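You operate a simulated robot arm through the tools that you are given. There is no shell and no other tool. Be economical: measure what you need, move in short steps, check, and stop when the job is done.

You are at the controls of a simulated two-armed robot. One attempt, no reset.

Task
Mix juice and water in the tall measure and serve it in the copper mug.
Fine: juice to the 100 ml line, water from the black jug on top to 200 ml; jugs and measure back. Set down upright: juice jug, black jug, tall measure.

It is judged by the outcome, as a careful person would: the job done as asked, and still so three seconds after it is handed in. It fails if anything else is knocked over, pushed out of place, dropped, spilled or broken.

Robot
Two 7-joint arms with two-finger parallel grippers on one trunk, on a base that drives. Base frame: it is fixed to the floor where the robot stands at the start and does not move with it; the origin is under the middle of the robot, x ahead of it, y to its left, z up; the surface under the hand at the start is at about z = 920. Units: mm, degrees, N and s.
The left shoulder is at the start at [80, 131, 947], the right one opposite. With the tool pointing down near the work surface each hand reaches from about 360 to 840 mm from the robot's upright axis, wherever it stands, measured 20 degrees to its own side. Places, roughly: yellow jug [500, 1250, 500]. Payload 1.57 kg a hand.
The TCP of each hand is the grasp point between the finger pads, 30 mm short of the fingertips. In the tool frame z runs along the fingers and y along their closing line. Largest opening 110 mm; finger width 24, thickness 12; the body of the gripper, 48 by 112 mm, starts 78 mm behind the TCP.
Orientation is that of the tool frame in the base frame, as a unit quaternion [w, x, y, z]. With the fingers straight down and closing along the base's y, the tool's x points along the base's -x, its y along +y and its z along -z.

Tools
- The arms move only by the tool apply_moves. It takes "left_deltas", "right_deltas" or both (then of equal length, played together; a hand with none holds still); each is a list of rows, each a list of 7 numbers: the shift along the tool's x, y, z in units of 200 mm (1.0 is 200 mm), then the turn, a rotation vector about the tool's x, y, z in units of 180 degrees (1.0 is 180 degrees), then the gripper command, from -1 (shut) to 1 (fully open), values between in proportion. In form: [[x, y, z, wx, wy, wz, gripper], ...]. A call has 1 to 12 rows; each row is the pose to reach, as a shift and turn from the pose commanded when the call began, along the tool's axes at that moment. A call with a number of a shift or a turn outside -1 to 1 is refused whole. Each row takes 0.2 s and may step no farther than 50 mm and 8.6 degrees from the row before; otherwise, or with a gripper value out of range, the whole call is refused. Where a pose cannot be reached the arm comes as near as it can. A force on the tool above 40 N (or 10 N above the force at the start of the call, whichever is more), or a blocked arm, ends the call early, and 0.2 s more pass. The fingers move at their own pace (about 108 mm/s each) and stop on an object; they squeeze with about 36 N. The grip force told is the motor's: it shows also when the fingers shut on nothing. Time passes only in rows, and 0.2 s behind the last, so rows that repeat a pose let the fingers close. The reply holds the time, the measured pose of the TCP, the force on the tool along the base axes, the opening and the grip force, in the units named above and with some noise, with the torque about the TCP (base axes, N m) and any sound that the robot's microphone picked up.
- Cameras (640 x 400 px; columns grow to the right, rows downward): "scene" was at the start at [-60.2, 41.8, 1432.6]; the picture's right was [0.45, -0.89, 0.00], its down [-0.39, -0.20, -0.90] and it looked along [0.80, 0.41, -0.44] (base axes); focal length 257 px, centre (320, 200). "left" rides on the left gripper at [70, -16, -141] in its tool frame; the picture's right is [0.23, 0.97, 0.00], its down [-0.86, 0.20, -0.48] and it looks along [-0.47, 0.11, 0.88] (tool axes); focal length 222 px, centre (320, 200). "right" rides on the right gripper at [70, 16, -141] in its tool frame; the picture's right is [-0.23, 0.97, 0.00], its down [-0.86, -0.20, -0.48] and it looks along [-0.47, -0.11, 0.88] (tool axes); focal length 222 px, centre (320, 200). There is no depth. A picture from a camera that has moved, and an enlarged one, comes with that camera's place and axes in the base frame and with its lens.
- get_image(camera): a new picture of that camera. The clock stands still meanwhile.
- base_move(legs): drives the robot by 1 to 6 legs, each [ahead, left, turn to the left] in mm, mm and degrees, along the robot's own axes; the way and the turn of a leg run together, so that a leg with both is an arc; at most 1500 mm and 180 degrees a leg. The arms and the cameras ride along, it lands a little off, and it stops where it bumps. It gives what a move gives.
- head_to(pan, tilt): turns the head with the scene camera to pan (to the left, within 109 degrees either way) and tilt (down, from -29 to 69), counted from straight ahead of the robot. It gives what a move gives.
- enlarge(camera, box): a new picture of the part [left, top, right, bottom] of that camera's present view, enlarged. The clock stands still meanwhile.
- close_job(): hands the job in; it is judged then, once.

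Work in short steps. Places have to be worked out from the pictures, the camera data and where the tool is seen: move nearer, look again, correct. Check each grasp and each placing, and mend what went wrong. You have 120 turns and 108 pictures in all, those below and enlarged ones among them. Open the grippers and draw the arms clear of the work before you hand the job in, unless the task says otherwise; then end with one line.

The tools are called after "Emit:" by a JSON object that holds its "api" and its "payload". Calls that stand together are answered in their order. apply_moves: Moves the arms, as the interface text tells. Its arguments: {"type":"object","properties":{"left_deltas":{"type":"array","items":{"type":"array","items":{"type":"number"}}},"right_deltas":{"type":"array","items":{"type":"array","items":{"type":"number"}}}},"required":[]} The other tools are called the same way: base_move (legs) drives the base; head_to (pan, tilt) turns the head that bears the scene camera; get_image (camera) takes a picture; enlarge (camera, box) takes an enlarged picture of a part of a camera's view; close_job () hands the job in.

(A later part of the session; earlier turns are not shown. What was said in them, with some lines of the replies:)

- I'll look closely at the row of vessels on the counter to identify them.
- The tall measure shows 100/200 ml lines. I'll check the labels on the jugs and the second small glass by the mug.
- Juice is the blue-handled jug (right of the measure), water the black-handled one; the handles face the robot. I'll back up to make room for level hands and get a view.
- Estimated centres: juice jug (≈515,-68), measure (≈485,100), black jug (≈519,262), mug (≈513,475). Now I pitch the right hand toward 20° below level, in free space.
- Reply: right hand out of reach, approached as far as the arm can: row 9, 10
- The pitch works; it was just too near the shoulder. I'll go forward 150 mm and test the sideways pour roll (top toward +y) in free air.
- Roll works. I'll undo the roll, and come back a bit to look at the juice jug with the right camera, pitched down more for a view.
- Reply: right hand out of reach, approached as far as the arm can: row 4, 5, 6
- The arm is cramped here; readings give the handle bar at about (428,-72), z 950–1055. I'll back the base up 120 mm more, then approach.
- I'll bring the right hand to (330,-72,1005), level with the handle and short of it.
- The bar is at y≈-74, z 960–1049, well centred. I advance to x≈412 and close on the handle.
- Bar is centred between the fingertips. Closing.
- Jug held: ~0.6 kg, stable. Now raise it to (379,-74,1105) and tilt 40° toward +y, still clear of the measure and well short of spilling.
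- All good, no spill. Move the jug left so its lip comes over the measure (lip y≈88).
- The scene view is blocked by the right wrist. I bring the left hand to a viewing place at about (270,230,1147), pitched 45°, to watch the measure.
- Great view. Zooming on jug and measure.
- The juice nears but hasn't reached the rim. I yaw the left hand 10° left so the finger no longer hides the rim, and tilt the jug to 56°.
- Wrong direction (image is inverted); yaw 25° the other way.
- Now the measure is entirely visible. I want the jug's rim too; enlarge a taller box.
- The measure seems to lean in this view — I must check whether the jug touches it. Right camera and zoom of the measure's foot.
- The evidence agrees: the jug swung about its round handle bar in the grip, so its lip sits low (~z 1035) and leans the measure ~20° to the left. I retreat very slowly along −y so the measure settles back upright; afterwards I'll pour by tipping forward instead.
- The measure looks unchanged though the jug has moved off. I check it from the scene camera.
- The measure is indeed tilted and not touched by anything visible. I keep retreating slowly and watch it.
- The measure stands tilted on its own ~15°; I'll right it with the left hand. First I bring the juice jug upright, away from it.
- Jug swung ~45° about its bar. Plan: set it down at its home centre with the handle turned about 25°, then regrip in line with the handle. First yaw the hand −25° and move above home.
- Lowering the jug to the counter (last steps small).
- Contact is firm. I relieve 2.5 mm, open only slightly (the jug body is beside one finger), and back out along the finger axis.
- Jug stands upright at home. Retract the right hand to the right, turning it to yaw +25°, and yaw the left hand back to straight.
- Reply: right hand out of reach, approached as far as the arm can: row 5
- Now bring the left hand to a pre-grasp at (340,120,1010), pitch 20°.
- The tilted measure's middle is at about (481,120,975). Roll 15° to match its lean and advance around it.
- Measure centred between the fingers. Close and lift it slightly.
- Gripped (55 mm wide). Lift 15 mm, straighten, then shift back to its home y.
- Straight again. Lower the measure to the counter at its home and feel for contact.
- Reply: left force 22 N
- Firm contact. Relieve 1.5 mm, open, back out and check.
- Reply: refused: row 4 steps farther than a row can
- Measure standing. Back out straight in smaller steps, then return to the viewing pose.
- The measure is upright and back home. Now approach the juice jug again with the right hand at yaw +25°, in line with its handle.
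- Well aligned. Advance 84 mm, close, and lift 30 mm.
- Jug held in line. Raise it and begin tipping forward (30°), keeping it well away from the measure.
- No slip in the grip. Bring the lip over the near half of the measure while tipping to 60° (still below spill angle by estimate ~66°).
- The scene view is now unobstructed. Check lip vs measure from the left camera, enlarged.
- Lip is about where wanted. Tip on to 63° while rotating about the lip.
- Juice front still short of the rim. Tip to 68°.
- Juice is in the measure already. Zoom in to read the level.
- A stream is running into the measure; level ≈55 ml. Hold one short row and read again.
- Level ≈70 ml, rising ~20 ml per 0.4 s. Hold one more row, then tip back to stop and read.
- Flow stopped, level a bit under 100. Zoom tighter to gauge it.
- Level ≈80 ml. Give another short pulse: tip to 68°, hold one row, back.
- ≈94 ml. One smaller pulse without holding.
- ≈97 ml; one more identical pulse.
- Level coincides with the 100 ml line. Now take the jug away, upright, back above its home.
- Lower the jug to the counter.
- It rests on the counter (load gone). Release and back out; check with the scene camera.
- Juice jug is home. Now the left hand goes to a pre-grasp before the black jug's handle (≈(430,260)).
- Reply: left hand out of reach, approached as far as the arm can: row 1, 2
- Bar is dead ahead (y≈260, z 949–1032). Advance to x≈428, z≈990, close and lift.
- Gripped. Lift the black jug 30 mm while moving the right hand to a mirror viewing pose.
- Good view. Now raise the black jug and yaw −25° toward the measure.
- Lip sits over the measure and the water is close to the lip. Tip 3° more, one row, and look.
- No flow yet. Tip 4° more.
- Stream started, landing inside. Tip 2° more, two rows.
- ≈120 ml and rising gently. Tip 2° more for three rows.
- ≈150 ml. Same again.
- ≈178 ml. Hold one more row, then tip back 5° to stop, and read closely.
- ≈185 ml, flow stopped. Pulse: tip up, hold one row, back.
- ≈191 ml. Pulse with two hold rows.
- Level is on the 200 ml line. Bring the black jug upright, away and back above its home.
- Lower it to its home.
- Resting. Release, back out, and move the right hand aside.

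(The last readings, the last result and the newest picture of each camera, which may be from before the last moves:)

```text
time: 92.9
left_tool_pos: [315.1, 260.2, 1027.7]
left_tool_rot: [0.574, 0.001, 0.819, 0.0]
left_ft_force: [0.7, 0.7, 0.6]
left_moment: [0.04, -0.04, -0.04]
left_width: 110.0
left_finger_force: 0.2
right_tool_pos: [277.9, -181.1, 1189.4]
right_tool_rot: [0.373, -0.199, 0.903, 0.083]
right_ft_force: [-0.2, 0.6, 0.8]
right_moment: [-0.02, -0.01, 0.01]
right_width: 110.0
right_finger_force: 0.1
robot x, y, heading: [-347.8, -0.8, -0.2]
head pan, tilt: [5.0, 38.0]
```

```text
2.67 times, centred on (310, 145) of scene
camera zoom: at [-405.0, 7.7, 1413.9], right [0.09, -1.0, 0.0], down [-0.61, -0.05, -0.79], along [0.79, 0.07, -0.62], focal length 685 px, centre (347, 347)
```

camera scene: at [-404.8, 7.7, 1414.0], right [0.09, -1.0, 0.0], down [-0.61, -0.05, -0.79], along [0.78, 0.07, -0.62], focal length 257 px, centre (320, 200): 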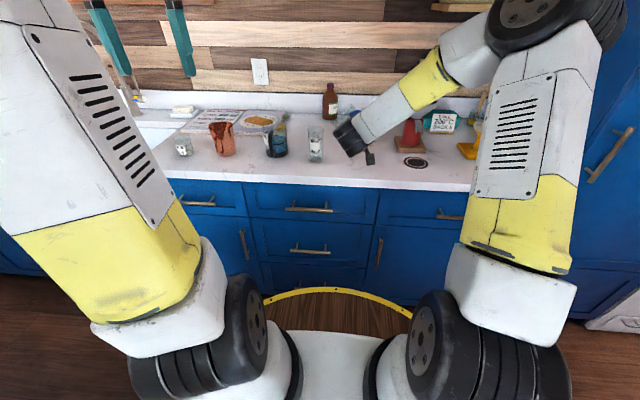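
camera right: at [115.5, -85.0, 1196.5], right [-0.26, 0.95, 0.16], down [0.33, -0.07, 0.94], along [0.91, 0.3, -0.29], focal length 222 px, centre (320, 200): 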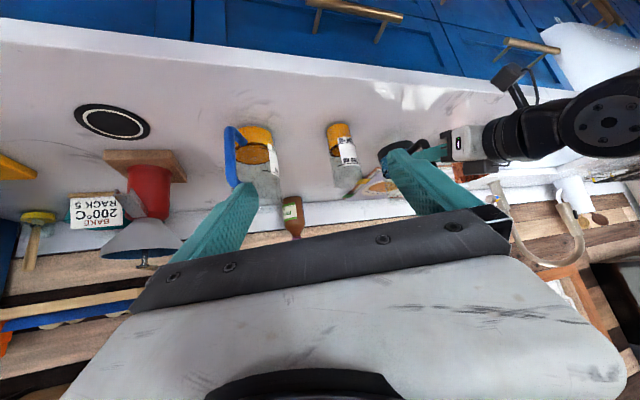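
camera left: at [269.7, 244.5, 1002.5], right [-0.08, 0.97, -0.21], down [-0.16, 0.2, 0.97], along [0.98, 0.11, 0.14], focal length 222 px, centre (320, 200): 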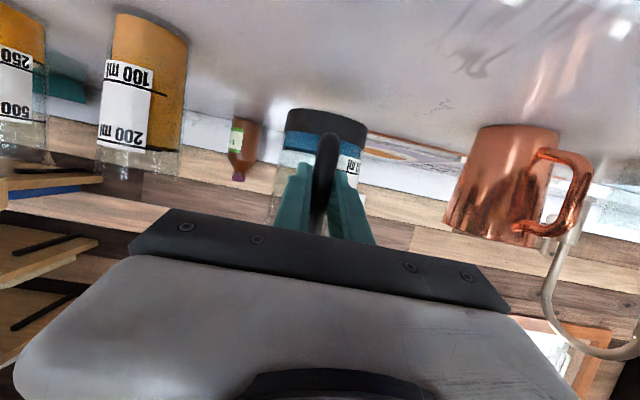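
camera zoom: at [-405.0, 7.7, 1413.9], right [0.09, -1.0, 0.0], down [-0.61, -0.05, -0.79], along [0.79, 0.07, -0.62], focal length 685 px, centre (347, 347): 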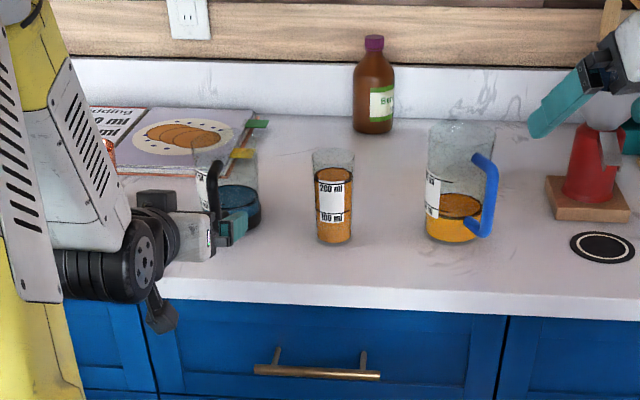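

Everything is home and the measure holds 200 ml. I shift the base 150 mm left so the left arm reaches both measure and mug comfortably.

Emit:
{"api": "base_move", "payload": {"legs": [[0, 150, 0]]}}

Emit:
{"api": "apply_moves", "payload": {"left_deltas": [[-0.15, 0, -0.055, 0, 0, 0, 1], [-0.3, 0, 0.0, 0, 0, 0, 1], [-0.45, -0.03, 0.15, 0, 0, 0, 1], [-0.6, -0.06, 0.3, 0, 0, 0, 1], [-0.73, -0.08, 0.45, 0, 0, 0, 1], [-0.856, -0.1, 0.567, 0, 0, 0, 1], [-0.856, -0.1, 0.567, 0, 0, 0, 1]]}}

```text
time: 94.2
left_tool_pos: [315.1, 405.8, 1028.0]
left_tool_rot: [0.574, 0.001, 0.819, 0.0]
left_ft_force: [-0.6, -0.1, 0.7]
left_moment: [-0.03, 0.0, 0.02]
left_width: 109.9
left_finger_force: 0.0
right_tool_pos: [278.3, -37.0, 1188.9]
right_tool_rot: [0.373, -0.198, 0.903, 0.082]
right_ft_force: [-1.1, 0.2, -0.4]
right_moment: [0.0, 0.02, 0.03]
right_width: 109.9
right_finger_force: 0.0
robot x, y, heading: [-348.6, 148.9, -0.0]
head pan, tilt: [5.0, 38.0]
```

```text
time: 95.8
left_tool_pos: [481.4, 386.3, 1146.6]
left_tool_rot: [0.574, 0.0, 0.819, 0.0]
left_ft_force: [0.1, 0.4, 1.1]
left_moment: [0.02, -0.02, 0.0]
left_width: 109.9
left_finger_force: 0.1
right_tool_pos: [278.7, -36.6, 1188.4]
right_tool_rot: [0.373, -0.198, 0.903, 0.082]
right_ft_force: [0.2, 0.5, 0.0]
right_moment: [0.0, 0.0, -0.02]
right_width: 110.2
right_finger_force: 0.1
robot x, y, heading: [-350.4, 147.8, -0.3]
head pan, tilt: [5.0, 38.0]
```

Dry test of the pour roll (≈102°, top toward +y) with the empty hand, above the mug's side.

Emit:
{"api": "apply_moves", "payload": {"left_deltas": [[0, 0, 0, 0.0161, 0, -0.0444, 1], [0, 0, 0, 0.0323, 0, -0.0888, 1], [0, 0, 0, 0.0484, 0, -0.1331, 1], [0, 0, 0, 0.0646, 0, -0.1775, 1], [0, 0, 0, 0.0807, 0, -0.2219, 1], [0, 0, 0, 0.0969, 0, -0.2663, 1], [0, 0, 0, 0.113, 0, -0.3107, 1], [0, 0, 0, 0.1292, 0, -0.355, 1], [0, 0, 0, 0.1453, 0, -0.3994, 1], [0, 0, 0, 0.1615, 0, -0.4438, 1], [0, 0, 0, 0.1776, 0, -0.4882, 1], [0, 0, 0, 0.1938, 0, -0.5326, 1]]}}

Emit:
{"api": "get_image", "payload": {"camera": "scene"}}

```text
time: 98.4
left_tool_pos: [480.2, 387.2, 1150.8]
left_tool_rot: [-0.359, 0.446, -0.515, 0.638]
left_ft_force: [0.8, -1.2, -0.6]
left_moment: [0.03, 0.0, 0.01]
left_width: 109.9
left_finger_force: 0.0
right_tool_pos: [279.9, -36.1, 1188.5]
right_tool_rot: [0.373, -0.199, 0.902, 0.082]
right_ft_force: [-0.7, -0.6, -0.3]
right_moment: [0.0, 0.0, 0.0]
right_width: 110.4
right_finger_force: 0.0
robot x, y, heading: [-347.3, 148.0, 0.1]
head pan, tilt: [5.0, 38.0]
```

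```text
17 pictures are left
camera scene: at [-404.9, 154.1, 1413.9], right [0.09, -1.0, 0.0], down [-0.61, -0.05, -0.79], along [0.79, 0.07, -0.62], focal length 257 px, centre (320, 200)
```

scene: 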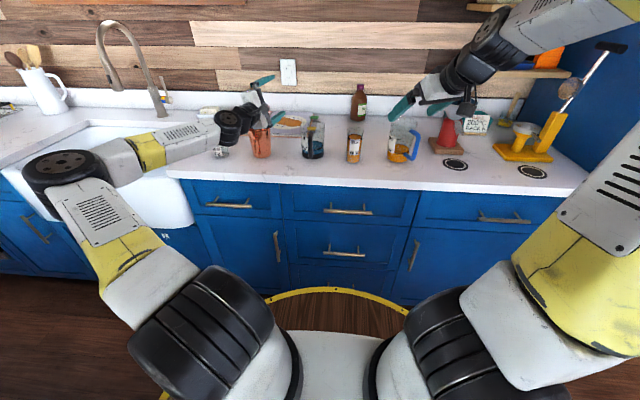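

Roll is feasible. Zoom on the mug to pin its place.

Emit:
{"api": "enlarge", "payload": {"camera": "scene", "box": [200, 70, 344, 160]}}

Emit:
{"api": "enlarge", "payload": {"camera": "left", "box": [0, 0, 640, 400]}}

```text
4.44 times, centred on (272, 115) of scene
camera zoom: at [-404.9, 154.1, 1413.9], right [0.09, -1.0, 0.0], down [-0.61, -0.05, -0.79], along [0.79, 0.07, -0.62], focal length 1142 px, centre (533, 578)
```

zoom: 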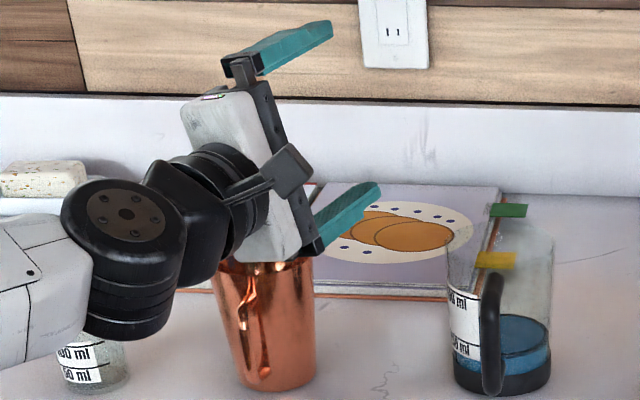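

```text
1.00 times, centred on (320, 200) of left (not enlarged: the box is as wide or as high as the picture)
camera zoom: at [323.4, 373.9, 1168.5], right [-0.08, -0.41, -0.91], down [-0.16, 0.9, -0.4], along [0.98, 0.11, -0.14], focal length 222 px, centre (320, 200)
```

zoom: 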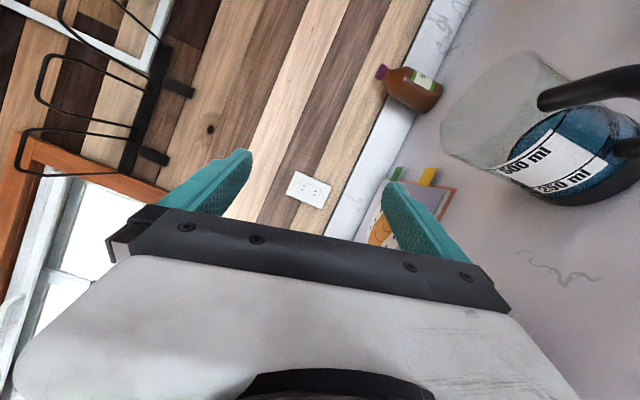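

Mug centre ≈(507,468), rim ≈1024. Unroll and go to the pre-grasp in front of the measure.

Emit:
{"api": "apply_moves", "payload": {"left_deltas": [[0, 0, 0, -0.0161, 0, 0.0444, 1], [0, 0, 0, -0.0323, 0, 0.0888, 1], [0, 0, 0, -0.0484, 0, 0.1331, 1], [0, 0, 0, -0.0646, 0, 0.1775, 1], [0, 0, 0, -0.0807, 0, 0.2219, 1], [0, 0, 0, -0.0969, 0, 0.2663, 1], [0, 0, 0, -0.113, 0, 0.3107, 1], [0, 0, 0, -0.1292, 0, 0.355, 1], [0, 0, 0, -0.1453, 0, 0.3994, 1], [0, 0, 0, -0.1615, 0, 0.4438, 1], [0, 0, 0, -0.1776, 0, 0.4882, 1], [0, 0, 0, -0.1938, 0, 0.5326, 1]]}}

Emit:
{"api": "apply_moves", "payload": {"left_deltas": [[0.067, -0.1, -0.126, 0, 0, 0, 1], [0.134, -0.2, -0.251, 0, 0, 0, 1], [0.201, -0.3, -0.377, 0, 0, 0, 1], [0.268, -0.4, -0.502, 0, 0, 0, 1], [0.335, -0.5, -0.628, 0, 0, 0, 1]]}}

Emit:
{"api": "apply_moves", "payload": {"left_deltas": [[0.092, -0.154, 0.033, 0, 0, 0, 1], [0.183, -0.308, 0.067, 0, 0, 0, 1], [0.275, -0.463, 0.1, 0, 0, 0, 1], [0.367, -0.617, 0.133, 0, 0, 0, 1], [0.458, -0.771, 0.167, 0, 0, 0, 1], [0.55, -0.925, 0.2, 0, 0, 0, 1], [0.55, -0.925, 0.2, 0, 0, 0, 1]]}}

Emit:
{"api": "get_image", "payload": {"camera": "left"}}

```text
time: 101.0
left_tool_pos: [480.0, 386.4, 1150.2]
left_tool_rot: [0.574, 0.002, 0.819, -0.001]
left_ft_force: [0.4, 0.4, 0.4]
left_moment: [0.0, 0.02, 0.0]
left_width: 110.0
left_finger_force: 0.0
right_tool_pos: [278.2, -36.2, 1189.0]
right_tool_rot: [0.373, -0.199, 0.902, 0.083]
right_ft_force: [1.1, 0.4, -0.1]
right_moment: [-0.02, 0.02, -0.01]
right_width: 110.1
right_finger_force: 0.1
robot x, y, heading: [-350.8, 146.2, -0.3]
head pan, tilt: [5.0, 38.0]
```

```text
time: 102.2
left_tool_pos: [338.2, 286.5, 1131.0]
left_tool_rot: [0.573, 0.001, 0.819, -0.001]
left_ft_force: [0.6, 0.5, -0.6]
left_moment: [-0.02, 0.01, -0.02]
left_width: 109.9
left_finger_force: 0.0
right_tool_pos: [278.7, -35.4, 1187.5]
right_tool_rot: [0.373, -0.199, 0.903, 0.082]
right_ft_force: [0.3, 0.3, -0.6]
right_moment: [-0.02, -0.01, -0.03]
right_width: 109.7
right_finger_force: 0.1
robot x, y, heading: [-346.7, 146.0, -0.1]
head pan, tilt: [5.0, 38.0]
```

```text
time: 103.8
left_tool_pos: [340.8, 101.4, 1013.0]
left_tool_rot: [0.573, 0.001, 0.819, 0.0]
left_ft_force: [-0.4, 0.4, -0.7]
left_moment: [0.03, 0.01, -0.02]
left_width: 110.0
left_finger_force: 0.2
right_tool_pos: [279.1, -35.6, 1189.1]
right_tool_rot: [0.373, -0.198, 0.903, 0.082]
right_ft_force: [-0.4, 0.4, 0.1]
right_moment: [0.01, 0.01, 0.0]
right_width: 110.1
right_finger_force: 0.1
robot x, y, heading: [-346.5, 145.3, -0.2]
head pan, tilt: [5.0, 38.0]
```

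```text
14 pictures are left
camera left: at [184.4, 84.9, 995.1], right [-0.08, 0.97, -0.21], down [-0.16, 0.2, 0.97], along [0.98, 0.11, 0.14], focal length 222 px, centre (320, 200)
```

left: 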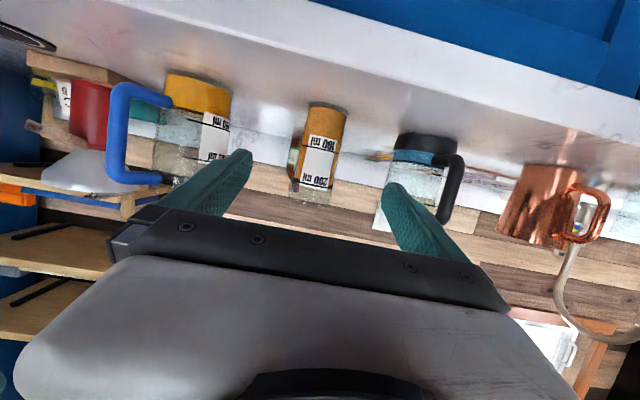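

Measure centred at y≈102. Advance around it at z≈980 and close.

Emit:
{"api": "apply_moves", "payload": {"left_deltas": [[-0.021, 0.001, 0.179, 0, 0, 0, 1], [-0.042, 0.003, 0.357, 0, 0, 0, 1], [-0.063, 0.004, 0.536, 0, 0, 0, 1], [-0.084, 0.005, 0.714, 0, 0, 0, 1], [-0.084, 0.005, 0.714, 0, 0, 0, 1], [-0.084, 0.005, 0.714, 0, 0, 0, -1], [-0.084, 0.005, 0.714, 0, 0, 0, -1], [-0.084, 0.005, 0.714, 0, 0, 0, -1], [-0.084, 0.005, 0.714, 0, 0, 0, -1]]}}

Emit:
{"api": "apply_moves", "payload": {"left_deltas": [[-0.047, 0, -0.017, 0, 0, 0, -1], [-0.094, 0, -0.034, 0, 0, 0, -1], [-0.094, 0, -0.034, 0, 0, 0, -1]]}}

Emit:
{"api": "get_image", "payload": {"camera": "left"}}

```text
time: 105.8
left_tool_pos: [479.7, 103.1, 978.2]
left_tool_rot: [0.574, 0.002, 0.819, -0.002]
left_ft_force: [0.5, 0.1, 0.6]
left_moment: [0.03, -0.08, -0.01]
left_width: 55.5
left_finger_force: 36.0
right_tool_pos: [280.3, -35.2, 1188.1]
right_tool_rot: [0.372, -0.199, 0.903, 0.082]
right_ft_force: [-0.3, -0.5, 0.1]
right_moment: [-0.04, 0.02, 0.0]
right_width: 109.9
right_finger_force: 0.0
robot x, y, heading: [-346.5, 146.0, -0.1]
head pan, tilt: [5.0, 38.0]
```

```text
time: 106.6
left_tool_pos: [478.1, 102.0, 998.3]
left_tool_rot: [0.573, 0.001, 0.82, 0.0]
left_ft_force: [-0.4, -0.4, -2.7]
left_moment: [-0.01, 0.02, 0.02]
left_width: 55.7
left_finger_force: 36.1
right_tool_pos: [278.7, -35.7, 1188.4]
right_tool_rot: [0.373, -0.198, 0.903, 0.082]
right_ft_force: [0.1, -0.2, -0.4]
right_moment: [-0.03, -0.01, 0.01]
right_width: 109.9
right_finger_force: 0.1
robot x, y, heading: [-343.5, 146.0, -0.0]
head pan, tilt: [5.0, 38.0]
```

```text
13 pictures are left
camera left: at [321.4, 86.7, 980.7], right [-0.08, 0.97, -0.21], down [-0.16, 0.2, 0.97], along [0.98, 0.11, 0.14], focal length 222 px, centre (320, 200)
```

left: 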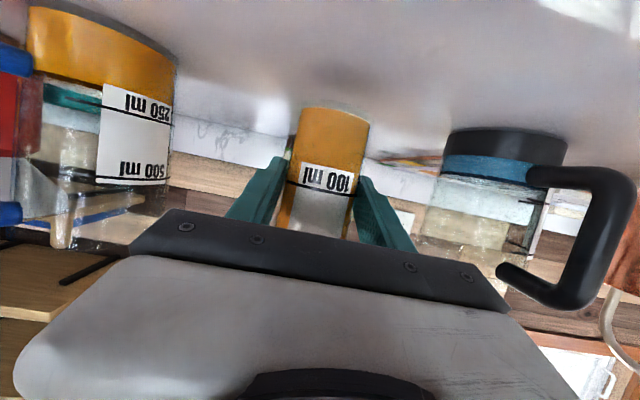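

Held steadily (≈275 g). Raise to z≈1143 and carry over toward the mug.

Emit:
{"api": "apply_moves", "payload": {"left_deltas": [[-0.136, 0, -0.05, 0, 0, 0, -1], [-0.273, 0, -0.099, 0, 0, 0, -1], [-0.409, 0, -0.149, 0, 0, 0, -1], [-0.546, 0, -0.198, 0, 0, 0, -1], [-0.682, 0, -0.248, 0, 0, 0, -1], [-0.682, 0, -0.248, 0, 0, 0, -1]]}}

Emit:
{"api": "apply_moves", "payload": {"left_deltas": [[-0.005, 0.12, 0.014, 0, 0, 0, -1], [-0.01, 0.24, 0.028, 0, 0, 0, -1], [-0.016, 0.36, 0.042, 0, 0, 0, -1], [-0.021, 0.48, 0.056, 0, 0, 0, -1], [-0.026, 0.6, 0.07, 0, 0, 0, -1], [-0.026, 0.725, 0.07, 0, 0, 0, -1]]}}

Emit:
{"api": "apply_moves", "payload": {"left_deltas": [[-0.005, 0.12, 0.014, 0, 0, 0, -1], [-0.01, 0.24, 0.028, 0, 0, 0, -1], [-0.016, 0.36, 0.042, 0, 0, 0, -1], [-0.021, 0.48, 0.056, 0, 0, 0, -1], [-0.026, 0.6, 0.07, 0, 0, 0, -1], [-0.026, 0.74, 0.07, 0, 0, 0, -1], [-0.026, 0.74, 0.07, 0, 0, 0, -1]]}}

Emit:
{"api": "enlarge", "payload": {"camera": "scene", "box": [200, 70, 344, 160]}}

```text
time: 108.0
left_tool_pos: [477.3, 102.9, 1147.3]
left_tool_rot: [0.573, 0.002, 0.819, -0.001]
left_ft_force: [0.9, -0.5, -1.9]
left_moment: [-0.01, 0.01, 0.0]
left_width: 55.6
left_finger_force: 36.4
right_tool_pos: [278.0, -35.9, 1188.4]
right_tool_rot: [0.372, -0.199, 0.903, 0.082]
right_ft_force: [-0.1, -0.3, 0.3]
right_moment: [-0.01, 0.04, 0.01]
right_width: 110.1
right_finger_force: 0.1
robot x, y, heading: [-352.3, 146.8, 0.0]
head pan, tilt: [5.0, 38.0]
```

```text
time: 109.4
left_tool_pos: [495.0, 247.4, 1144.0]
left_tool_rot: [0.574, 0.001, 0.819, 0.0]
left_ft_force: [-1.1, -0.4, -1.8]
left_moment: [-0.01, 0.04, 0.03]
left_width: 55.5
left_finger_force: 36.1
right_tool_pos: [279.3, -35.3, 1188.7]
right_tool_rot: [0.373, -0.198, 0.903, 0.082]
right_ft_force: [-0.9, -1.1, -0.2]
right_moment: [0.01, -0.02, 0.03]
right_width: 110.3
right_finger_force: 0.0
robot x, y, heading: [-349.5, 147.8, -0.0]
head pan, tilt: [5.0, 38.0]
```

```text
time: 111.0
left_tool_pos: [509.0, 395.1, 1144.5]
left_tool_rot: [0.574, 0.001, 0.819, 0.0]
left_ft_force: [0.3, -0.4, -3.1]
left_moment: [0.0, 0.0, 0.0]
left_width: 55.5
left_finger_force: 35.8
right_tool_pos: [279.5, -35.4, 1187.6]
right_tool_rot: [0.373, -0.198, 0.903, 0.081]
right_ft_force: [0.4, 0.3, 0.8]
right_moment: [0.0, -0.01, 0.01]
right_width: 110.2
right_finger_force: 0.1
robot x, y, heading: [-351.2, 144.1, 0.1]
head pan, tilt: [5.0, 38.0]
```

```text
4.44 times, centred on (272, 115) of scene
camera zoom: at [-404.7, 154.2, 1414.0], right [0.09, -1.0, 0.0], down [-0.61, -0.05, -0.79], along [0.78, 0.07, -0.62], focal length 1142 px, centre (533, 578)
```

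zoom: 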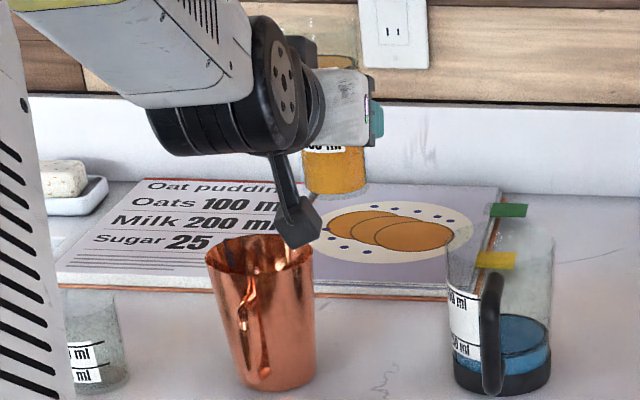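

Measure is beside/above the mug. Tilt 40° (below the spill angle), then lower so the lip is over the mug.

Emit:
{"api": "apply_moves", "payload": {"left_deltas": [[0, 0, 0, 0.0127, 0, -0.0348, -1], [0, 0, 0, 0.0253, 0, -0.0696, -1], [0, 0, 0, 0.038, 0, -0.1044, -1], [0, 0, 0, 0.0507, 0, -0.1392, -1], [0, 0, 0, 0.0633, 0, -0.174, -1], [0, 0, 0, 0.076, 0, -0.2088, -1], [0, 0, 0, 0.076, 0, -0.2088, -1]]}}

Emit:
{"api": "apply_moves", "payload": {"left_deltas": [[0.075, 0.059, 0.024, 0, 0, 0, -1], [0.15, 0.119, 0.047, 0, 0, 0, -1], [0.225, 0.178, 0.071, 0, 0, 0, -1], [0.225, 0.178, 0.071, 0, 0, 0, -1]]}}

Emit:
{"api": "enlarge", "payload": {"camera": "scene", "box": [220, 80, 316, 140]}}

```text
time: 112.6
left_tool_pos: [508.7, 395.8, 1145.9]
left_tool_rot: [0.539, -0.196, 0.77, -0.28]
left_ft_force: [-0.4, -0.3, -2.0]
left_moment: [-0.02, 0.0, -0.01]
left_width: 55.3
left_finger_force: 36.3
right_tool_pos: [277.6, -35.3, 1187.4]
right_tool_rot: [0.373, -0.198, 0.903, 0.082]
right_ft_force: [0.1, 0.5, 0.7]
right_moment: [0.03, 0.04, 0.01]
right_width: 110.0
right_finger_force: 0.0
robot x, y, heading: [-347.6, 144.2, -0.3]
head pan, tilt: [5.0, 38.0]
```

```text
time: 113.6
left_tool_pos: [506.9, 391.7, 1087.0]
left_tool_rot: [0.539, -0.196, 0.77, -0.279]
left_ft_force: [-1.0, -0.3, -3.0]
left_moment: [0.0, 0.0, -0.01]
left_width: 55.4
left_finger_force: 36.0
right_tool_pos: [280.0, -35.6, 1187.9]
right_tool_rot: [0.373, -0.198, 0.903, 0.081]
right_ft_force: [-0.7, -0.8, 0.9]
right_moment: [0.01, -0.01, -0.02]
right_width: 109.7
right_finger_force: 0.1
robot x, y, heading: [-349.4, 146.5, 0.1]
head pan, tilt: [5.0, 38.0]
```

```text
6.67 times, centred on (268, 110) of scene
camera zoom: at [-404.7, 154.2, 1414.0], right [0.09, -1.0, 0.0], down [-0.61, -0.05, -0.79], along [0.78, 0.07, -0.62], focal length 1713 px, centre (667, 800)
```

zoom: 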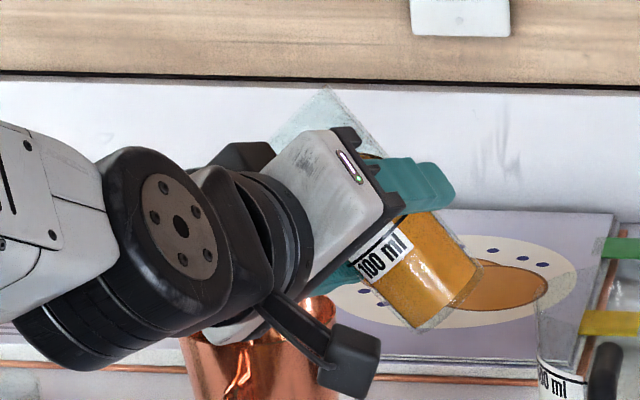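

Use the right camera for an independent check of lip over mug.

Emit:
{"api": "enlarge", "payload": {"camera": "right", "box": [400, 70, 592, 190]}}

```text
3.33 times, centred on (496, 130) of right
camera zoom: at [137.1, -84.2, 1240.1], right [-0.26, 0.95, 0.16], down [0.33, -0.07, 0.94], along [0.91, 0.3, -0.29], focal length 740 px, centre (-267, 433)
```

zoom: 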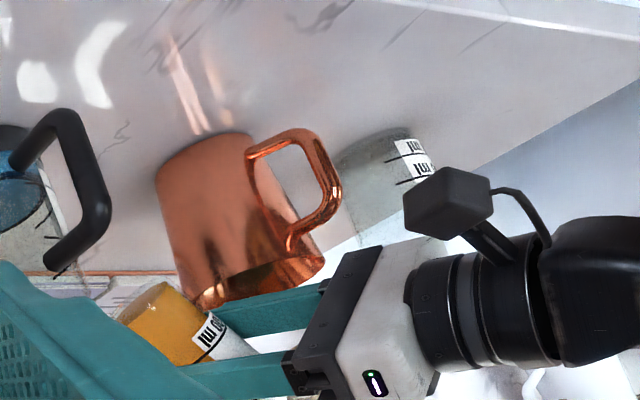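

Lip is above the mug's interior with the finger clear of the rim. Pour slowly: 3° per row to 76°, shifting 6 mm inward.

Emit:
{"api": "apply_moves", "payload": {"left_deltas": [[-0.009, 0.012, -0.004, 0.0057, 0, -0.0157, -1], [-0.018, 0.023, -0.007, 0.0114, 0, -0.0313, -1], [-0.018, 0.023, -0.007, 0.0171, 0, -0.047, -1], [-0.018, 0.023, -0.007, 0.0228, 0, -0.0627, -1], [-0.018, 0.023, -0.007, 0.0285, 0, -0.0784, -1], [-0.018, 0.023, -0.007, 0.0342, 0, -0.094, -1], [-0.018, 0.023, -0.007, 0.0399, 0, -0.1097, -1], [-0.018, 0.023, -0.007, 0.0456, 0, -0.1254, -1], [-0.018, 0.023, -0.007, 0.0513, 0, -0.141, -1], [-0.018, 0.023, -0.007, 0.057, 0, -0.1567, -1], [-0.018, 0.023, -0.007, 0.057, 0, -0.1567, -1]]}}

Emit:
{"api": "enlarge", "payload": {"camera": "right", "box": [400, 70, 592, 190]}}

```text
time: 116.0
left_tool_pos: [507.3, 398.9, 1084.2]
left_tool_rot: [0.469, -0.329, 0.671, -0.471]
left_ft_force: [1.2, 0.0, -2.3]
left_moment: [-0.02, -0.01, -0.03]
left_width: 55.6
left_finger_force: 35.6
right_tool_pos: [277.7, -35.6, 1187.7]
right_tool_rot: [0.374, -0.199, 0.902, 0.082]
right_ft_force: [0.2, 0.7, 0.1]
right_moment: [0.02, -0.03, 0.0]
right_width: 110.1
right_finger_force: 0.1
robot x, y, heading: [-346.6, 149.1, 0.1]
head pan, tilt: [5.0, 38.0]
```

```text
3.33 times, centred on (496, 130) of right
camera zoom: at [137.1, -84.2, 1240.1], right [-0.26, 0.95, 0.16], down [0.33, -0.07, 0.94], along [0.91, 0.3, -0.29], focal length 740 px, centre (-267, 433)
```

zoom: 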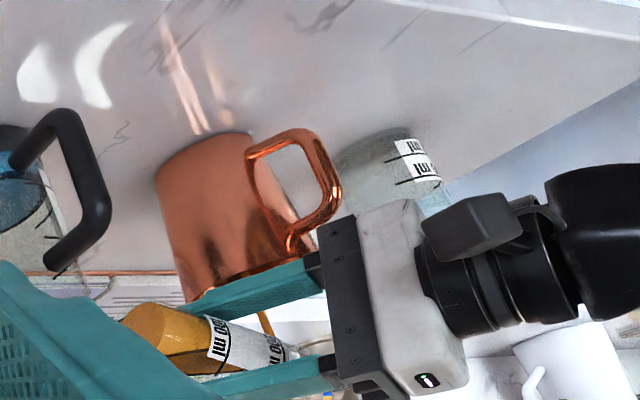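

Stream falls at y≈460, inside the mug. Continue to 100°, slowly.

Emit:
{"api": "apply_moves", "payload": {"left_deltas": [[0, 0, 0, 0, 0, 0, -1], [0, 0, 0, 0.0057, 0, -0.0157, -1], [0, 0, 0, 0.0114, 0, -0.0313, -1], [0, 0, 0, 0.0171, 0, -0.047, -1], [0, 0, 0, 0.0228, 0, -0.0627, -1], [0, 0, 0, 0.0285, 0, -0.0784, -1], [0, 0, 0, 0.0342, 0, -0.094, -1], [0, 0, 0, 0.0399, 0, -0.1097, -1], [0, 0, 0, 0.0456, 0, -0.1254, -1], [0, 0, 0, 0.0513, 0, -0.141, -1], [0, 0, 0, 0.057, 0, -0.1567, -1], [0, 0, 0, 0.057, 0, -0.1567, -1]]}}

Emit:
{"api": "apply_moves", "payload": {"left_deltas": [[0, 0.0, 0, 0.0057, 0, -0.0157, -1], [0, 0, 0, 0.0095, 0, -0.0261, -1], [0, 0, 0, 0.0095, 0, -0.0261, -1], [0, 0, 0, 0.0095, 0, -0.0261, -1], [0, 0, 0, 0.0095, 0, -0.0261, -1], [0, 0, 0, 0.0095, 0, -0.0261, -1], [0, 0, 0, 0.0095, 0, -0.0261, -1], [0, 0, 0, 0.0095, 0, -0.0261, -1]]}}

Emit:
{"api": "enlarge", "payload": {"camera": "right", "box": [400, 70, 592, 190]}}

```text
time: 118.6
left_tool_pos: [507.0, 398.3, 1087.9]
left_tool_rot: [-0.368, 0.439, -0.527, 0.628]
left_ft_force: [0.7, -0.6, -0.4]
left_moment: [0.0, 0.01, 0.01]
left_width: 55.4
left_finger_force: 36.4
right_tool_pos: [279.4, -35.2, 1188.0]
right_tool_rot: [0.373, -0.199, 0.903, 0.082]
right_ft_force: [-1.4, 0.4, 0.1]
right_moment: [-0.02, 0.02, -0.01]
right_width: 110.3
right_finger_force: 0.1
robot x, y, heading: [-348.1, 143.6, -0.3]
head pan, tilt: [5.0, 38.0]
```

```text
time: 120.4
left_tool_pos: [507.3, 398.2, 1087.4]
left_tool_rot: [-0.348, 0.454, -0.5, 0.65]
left_ft_force: [-0.1, -0.4, -0.4]
left_moment: [-0.04, 0.01, 0.01]
left_width: 55.3
left_finger_force: 35.9
right_tool_pos: [278.3, -35.0, 1187.2]
right_tool_rot: [0.374, -0.199, 0.902, 0.082]
right_ft_force: [0.7, -0.3, -0.6]
right_moment: [0.01, -0.03, -0.02]
right_width: 109.6
right_finger_force: 0.1
robot x, y, heading: [-347.6, 147.4, 0.2]
head pan, tilt: [5.0, 38.0]
```

```text
3.33 times, centred on (496, 130) of right
camera zoom: at [137.0, -84.2, 1240.1], right [-0.26, 0.95, 0.16], down [0.33, -0.07, 0.94], along [0.91, 0.3, -0.29], focal length 740 px, centre (-267, 433)
```

zoom: 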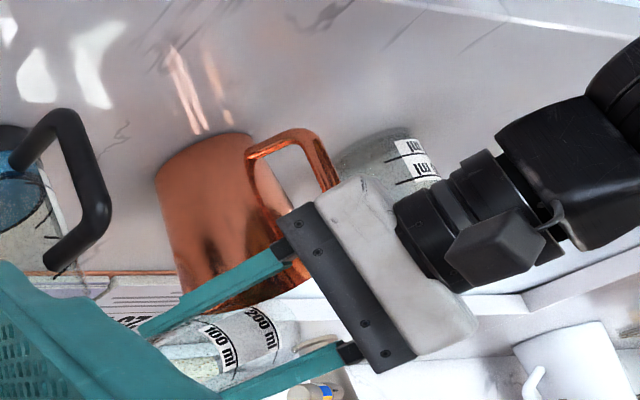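

The measure is empty. Raise it and roll back upright.

Emit:
{"api": "apply_moves", "payload": {"left_deltas": [[0.023, -0.092, 0.008, 0, 0, 0, -1], [0.046, -0.183, 0.017, 0, 0, 0, -1], [0.069, -0.275, 0.025, 0, 0, 0, -1], [0.069, -0.275, 0.025, -0.0152, 0, 0.0418, -1], [0.069, -0.275, 0.025, -0.0304, 0, 0.0836, -1], [0.069, -0.275, 0.025, -0.0456, 0, 0.1253, -1], [0.069, -0.275, 0.025, -0.0608, 0, 0.1671, -1], [0.069, -0.275, 0.025, -0.076, 0, 0.2089, -1], [0.069, -0.275, 0.025, -0.0912, 0, 0.2507, -1], [0.069, -0.275, 0.025, -0.1064, 0, 0.2924, -1], [0.069, -0.275, 0.025, -0.1216, 0, 0.3342, -1], [0.069, -0.275, 0.025, -0.1368, 0, 0.376, -1]]}}

Emit:
{"api": "apply_moves", "payload": {"left_deltas": [[0, 0, 0, -0.0157, 0, 0.0431, -1], [0, 0, 0, -0.0313, 0, 0.0862, -1], [0, 0, 0, -0.047, 0, 0.1293, -1], [0, 0, 0, -0.0627, 0, 0.1723, -1], [0, 0, 0, -0.0627, 0, 0.1723, -1]]}}

```text
time: 123.0
left_tool_pos: [507.3, 398.6, 1143.5]
left_tool_rot: [0.549, -0.161, 0.786, -0.234]
left_ft_force: [0.5, 0.3, -0.3]
left_moment: [0.0, 0.03, -0.04]
left_width: 55.6
left_finger_force: 36.0
right_tool_pos: [279.2, -35.5, 1187.4]
right_tool_rot: [0.373, -0.198, 0.903, 0.082]
right_ft_force: [-0.7, -0.1, 0.1]
right_moment: [0.01, 0.0, 0.01]
right_width: 109.9
right_finger_force: 0.1
robot x, y, heading: [-350.2, 144.4, 0.2]
head pan, tilt: [5.0, 38.0]
```

```text
time: 124.2
left_tool_pos: [507.5, 398.3, 1143.7]
left_tool_rot: [0.573, 0.001, 0.819, 0.0]
left_ft_force: [0.2, -0.6, 0.0]
left_moment: [-0.01, 0.0, 0.03]
left_width: 55.4
left_finger_force: 36.4
right_tool_pos: [277.9, -35.5, 1189.1]
right_tool_rot: [0.373, -0.198, 0.903, 0.082]
right_ft_force: [0.9, 0.3, -0.3]
right_moment: [0.01, 0.03, 0.04]
right_width: 109.8
right_finger_force: 0.1
robot x, y, heading: [-350.0, 145.3, -0.0]
head pan, tilt: [5.0, 38.0]
```

Carry the measure back to above its home.

Emit:
{"api": "apply_moves", "payload": {"left_deltas": [[0.004, -0.123, -0.011, 0, 0, 0, -1], [0.008, -0.247, -0.021, 0, 0, 0, -1], [0.012, -0.37, -0.032, 0, 0, 0, -1], [0.016, -0.493, -0.043, 0, 0, 0, -1], [0.02, -0.617, -0.054, 0, 0, 0, -1], [0.0235, -0.74, -0.0645, 0, 0, 0, -1]]}}

Emit:
{"api": "apply_moves", "payload": {"left_deltas": [[0.004, -0.123, -0.011, 0, 0, 0, -1], [0.008, -0.247, -0.021, 0, 0, 0, -1], [0.012, -0.37, -0.032, 0, 0, 0, -1], [0.016, -0.493, -0.043, 0, 0, 0, -1], [0.02, -0.617, -0.054, 0, 0, 0, -1], [0.0235, -0.74, -0.0645, 0, 0, 0, -1], [0.0235, -0.74, -0.0645, 0, 0, 0, -1]]}}

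Emit:
{"api": "apply_moves", "payload": {"left_deltas": [[0.12, 0, 0.044, 0, 0, 0, -1], [0.24, 0, 0.087, 0, 0, 0, -1], [0.36, 0, 0.131, 0, 0, 0, -1], [0.48, 0, 0.175, 0, 0, 0, -1], [0.6, 0, 0.218, 0, 0, 0, -1], [0.68, 0, 0.248, 0, 0, 0, -1], [0.68, 0, 0.248, 0, 0, 0, -1]]}}

Emit:
{"api": "get_image", "payload": {"camera": "left"}}

```text
time: 125.6
left_tool_pos: [494.0, 252.1, 1142.5]
left_tool_rot: [0.574, 0.001, 0.819, -0.001]
left_ft_force: [0.5, 0.1, 0.2]
left_moment: [0.02, 0.01, -0.03]
left_width: 55.6
left_finger_force: 35.8
right_tool_pos: [278.5, -35.0, 1188.3]
right_tool_rot: [0.373, -0.199, 0.902, 0.082]
right_ft_force: [0.0, 1.0, -1.1]
right_moment: [-0.03, -0.03, -0.02]
right_width: 110.0
right_finger_force: 0.1
robot x, y, heading: [-352.8, 149.3, -0.0]
head pan, tilt: [5.0, 38.0]
```

```text
time: 127.2
left_tool_pos: [478.5, 101.7, 1143.7]
left_tool_rot: [0.573, 0.001, 0.82, 0.0]
left_ft_force: [0.4, -1.0, -0.2]
left_moment: [0.01, 0.01, -0.01]
left_width: 55.5
left_finger_force: 35.2
right_tool_pos: [279.2, -36.4, 1188.5]
right_tool_rot: [0.373, -0.198, 0.903, 0.082]
right_ft_force: [0.1, -1.1, -0.3]
right_moment: [-0.04, -0.02, 0.04]
right_width: 109.9
right_finger_force: 0.0
robot x, y, heading: [-348.4, 148.0, 0.0]
head pan, tilt: [5.0, 38.0]
```

```text
time: 128.8
left_tool_pos: [478.9, 101.5, 998.2]
left_tool_rot: [0.574, 0.001, 0.819, -0.001]
left_ft_force: [0.5, -1.1, -0.9]
left_moment: [-0.01, 0.01, 0.0]
left_width: 55.4
left_finger_force: 36.3
right_tool_pos: [278.2, -37.0, 1189.8]
right_tool_rot: [0.373, -0.198, 0.903, 0.082]
right_ft_force: [0.4, 1.1, -0.1]
right_moment: [0.02, 0.04, 0.01]
right_width: 110.3
right_finger_force: 0.0
robot x, y, heading: [-349.0, 144.3, -0.1]
head pan, tilt: [5.0, 38.0]
```

```text
7 pictures are left
camera left: at [322.8, 85.2, 979.6], right [-0.08, 0.97, -0.21], down [-0.16, 0.2, 0.97], along [0.98, 0.11, 0.14], focal length 222 px, centre (320, 200)
```

left: 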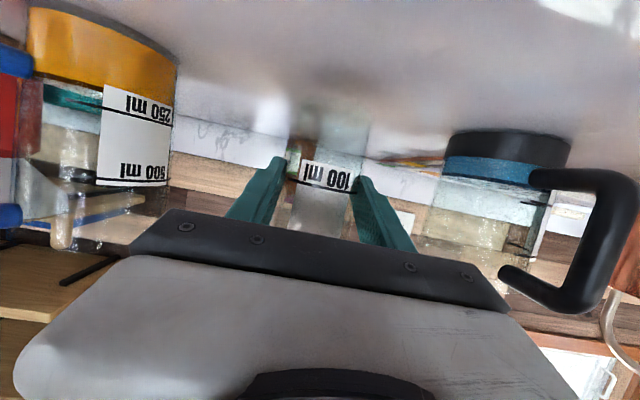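

Upright, empty. Lower the last 20 mm gently.

Emit:
{"api": "apply_moves", "payload": {"left_deltas": [[0.04, 0, 0.0145, 0, 0, 0, -1], [0.07, 0, 0.0255, 0, 0, 0, -1], [0.08, 0, 0.029, 0, 0, 0, -1], [0.087, 0, 0.0317, 0, 0, 0, -1], [0.094, 0, 0.0342, 0, 0, 0, -1], [0.098, 0, 0.0357, 0, 0, 0, -1]]}}

```text
time: 130.2
left_tool_pos: [479.2, 101.0, 979.5]
left_tool_rot: [0.575, 0.001, 0.818, -0.001]
left_ft_force: [-2.0, -1.1, 9.7]
left_moment: [-0.06, 0.09, -0.02]
left_width: 55.6
left_finger_force: 35.7
right_tool_pos: [278.9, -35.1, 1188.5]
right_tool_rot: [0.374, -0.198, 0.902, 0.082]
right_ft_force: [0.0, 0.1, -0.3]
right_moment: [-0.04, 0.01, 0.02]
right_width: 109.9
right_finger_force: 0.0
robot x, y, heading: [-349.5, 143.8, -0.1]
head pan, tilt: [5.0, 38.0]
```

Contact. Relieve slightly, open gradually, and back straight out.

Emit:
{"api": "apply_moves", "payload": {"left_deltas": [[-0.004, 0, -0.0015, 0, 0, 0, -1], [-0.004, 0, -0.0015, 0, 0, 0, 0.2], [-0.004, 0, -0.0015, 0, 0, 0, 0.6], [-0.004, 0, -0.0015, 0, 0, 0, 1], [-0.004, 0, -0.0015, 0, 0, 0, 1], [-0.004, 0, -0.17, 0, 0, 0, 1], [-0.004, 0, -0.35, 0, 0, 0, 1], [-0.004, 0, -0.53, 0, 0, 0, 1], [-0.004, 0, -0.71, 0, 0, 0, 1], [-0.004, 0, -0.85, 0, 0, 0, 1]]}}

Emit:
{"api": "apply_moves", "payload": {"left_deltas": [[-0.15, 0.1, -0.1, 0, 0, 0, 1], [-0.3, 0.25, -0.15, 0, 0, 0, 1], [-0.45, 0.4, -0.2, 0, 0, 0, 1], [-0.6, 0.55, -0.2, 0, 0, 0, 1], [-0.7, 0.7, -0.2, 0, 0, 0, 1]], "right_deltas": [[0, -0.1, -0.1, 0, 0, 0, 1], [0, -0.25, -0.2, 0, 0, 0, 1], [0, -0.4, -0.3, 0, 0, 0, 1], [0, -0.55, -0.3, 0, 0, 0, 1], [0, -0.7, -0.3, 0, 0, 0, 1]]}}

Emit:
{"api": "get_image", "payload": {"camera": "scene"}}

Emit:
{"api": "enlarge", "payload": {"camera": "scene", "box": [220, 70, 460, 220]}}

```text
time: 132.4
left_tool_pos: [319.4, 101.2, 1036.3]
left_tool_rot: [0.574, 0.001, 0.819, -0.001]
left_ft_force: [-0.5, -0.6, 0.0]
left_moment: [-0.02, -0.05, -0.01]
left_width: 109.9
left_finger_force: 0.0
right_tool_pos: [279.9, -36.4, 1188.8]
right_tool_rot: [0.373, -0.198, 0.903, 0.081]
right_ft_force: [-0.3, -0.8, -0.3]
right_moment: [0.01, 0.02, -0.01]
right_width: 110.1
right_finger_force: 0.0
robot x, y, heading: [-350.1, 146.5, -0.1]
head pan, tilt: [5.0, 38.0]
```

```text
time: 133.6
left_tool_pos: [327.3, 243.4, 1180.7]
left_tool_rot: [0.574, 0.001, 0.819, 0.0]
left_ft_force: [0.5, -0.2, 0.0]
left_moment: [0.02, 0.0, -0.02]
left_width: 109.9
left_finger_force: 0.0
right_tool_pos: [298.1, -180.8, 1231.1]
right_tool_rot: [0.373, -0.199, 0.902, 0.082]
right_ft_force: [-0.3, -0.2, -1.1]
right_moment: [0.03, 0.0, 0.01]
right_width: 110.1
right_finger_force: 0.1
robot x, y, heading: [-346.0, 146.1, -0.2]
head pan, tilt: [5.0, 38.0]
```

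```text
6 pictures are left
camera scene: at [-404.9, 154.1, 1413.9], right [0.09, -1.0, 0.0], down [-0.61, -0.05, -0.79], along [0.79, 0.07, -0.62], focal length 257 px, centre (320, 200)
```

scene: 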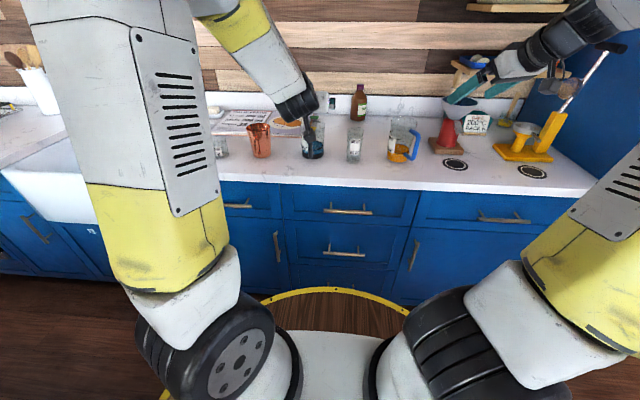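

```text
2.67 times, centred on (340, 145) of scene
camera zoom: at [-404.9, 154.1, 1413.9], right [0.09, -1.0, 0.0], down [-0.61, -0.05, -0.79], along [0.79, 0.07, -0.62], focal length 685 px, centre (267, 347)
```

zoom: 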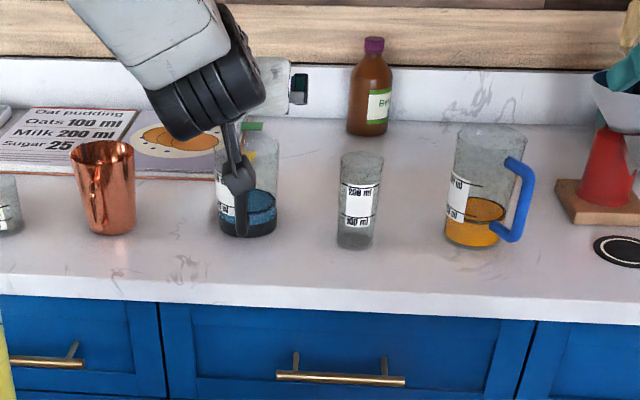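

Everything stands upright in place. Back the base off to draw the arms clear, and take a last look at the mug.

Emit:
{"api": "base_move", "payload": {"legs": [[-200, 0, 0]]}}

Emit:
{"api": "enlarge", "payload": {"camera": "scene", "box": [240, 70, 400, 170]}}

```text
time: 135.2
left_tool_pos: [126.5, 243.9, 1181.0]
left_tool_rot: [0.573, 0.001, 0.82, 0.0]
left_ft_force: [0.0, 0.0, -0.6]
left_moment: [-0.03, 0.01, 0.01]
left_width: 110.3
left_finger_force: 0.1
right_tool_pos: [97.2, -179.6, 1229.9]
right_tool_rot: [0.373, -0.198, 0.903, 0.082]
right_ft_force: [-0.5, -0.2, -0.3]
right_moment: [0.01, 0.06, 0.0]
right_width: 110.1
right_finger_force: 0.2
robot x, y, heading: [-551.7, 147.8, -0.1]
head pan, tilt: [5.0, 38.0]
```

```text
4.00 times, centred on (320, 120) of scene
camera zoom: at [-605.9, 154.4, 1414.0], right [0.09, -1.0, 0.0], down [-0.61, -0.05, -0.79], along [0.79, 0.07, -0.62], focal length 1028 px, centre (320, 520)
```

zoom: 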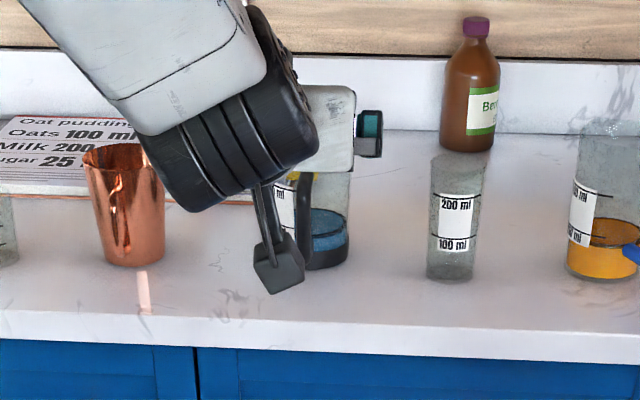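

The counter is dry, all vessels are upright in place and the arms are clear. Handing in.

Emit:
{"api": "close_job", "payload": {}}

```text
The job is handed in.
```

The copper mug holds the drink: juice to the 100 ml line, then water to 200 ml, judged by eye from the camera views. Both jugs and the empty measure are back in their places, upright. While I was positioning the juice jug, the empty measure got tilted about 15°. I set it upright again before pouring; nothing spilled that I could see. The juice jug's handle is now turned about 25° from how it started.
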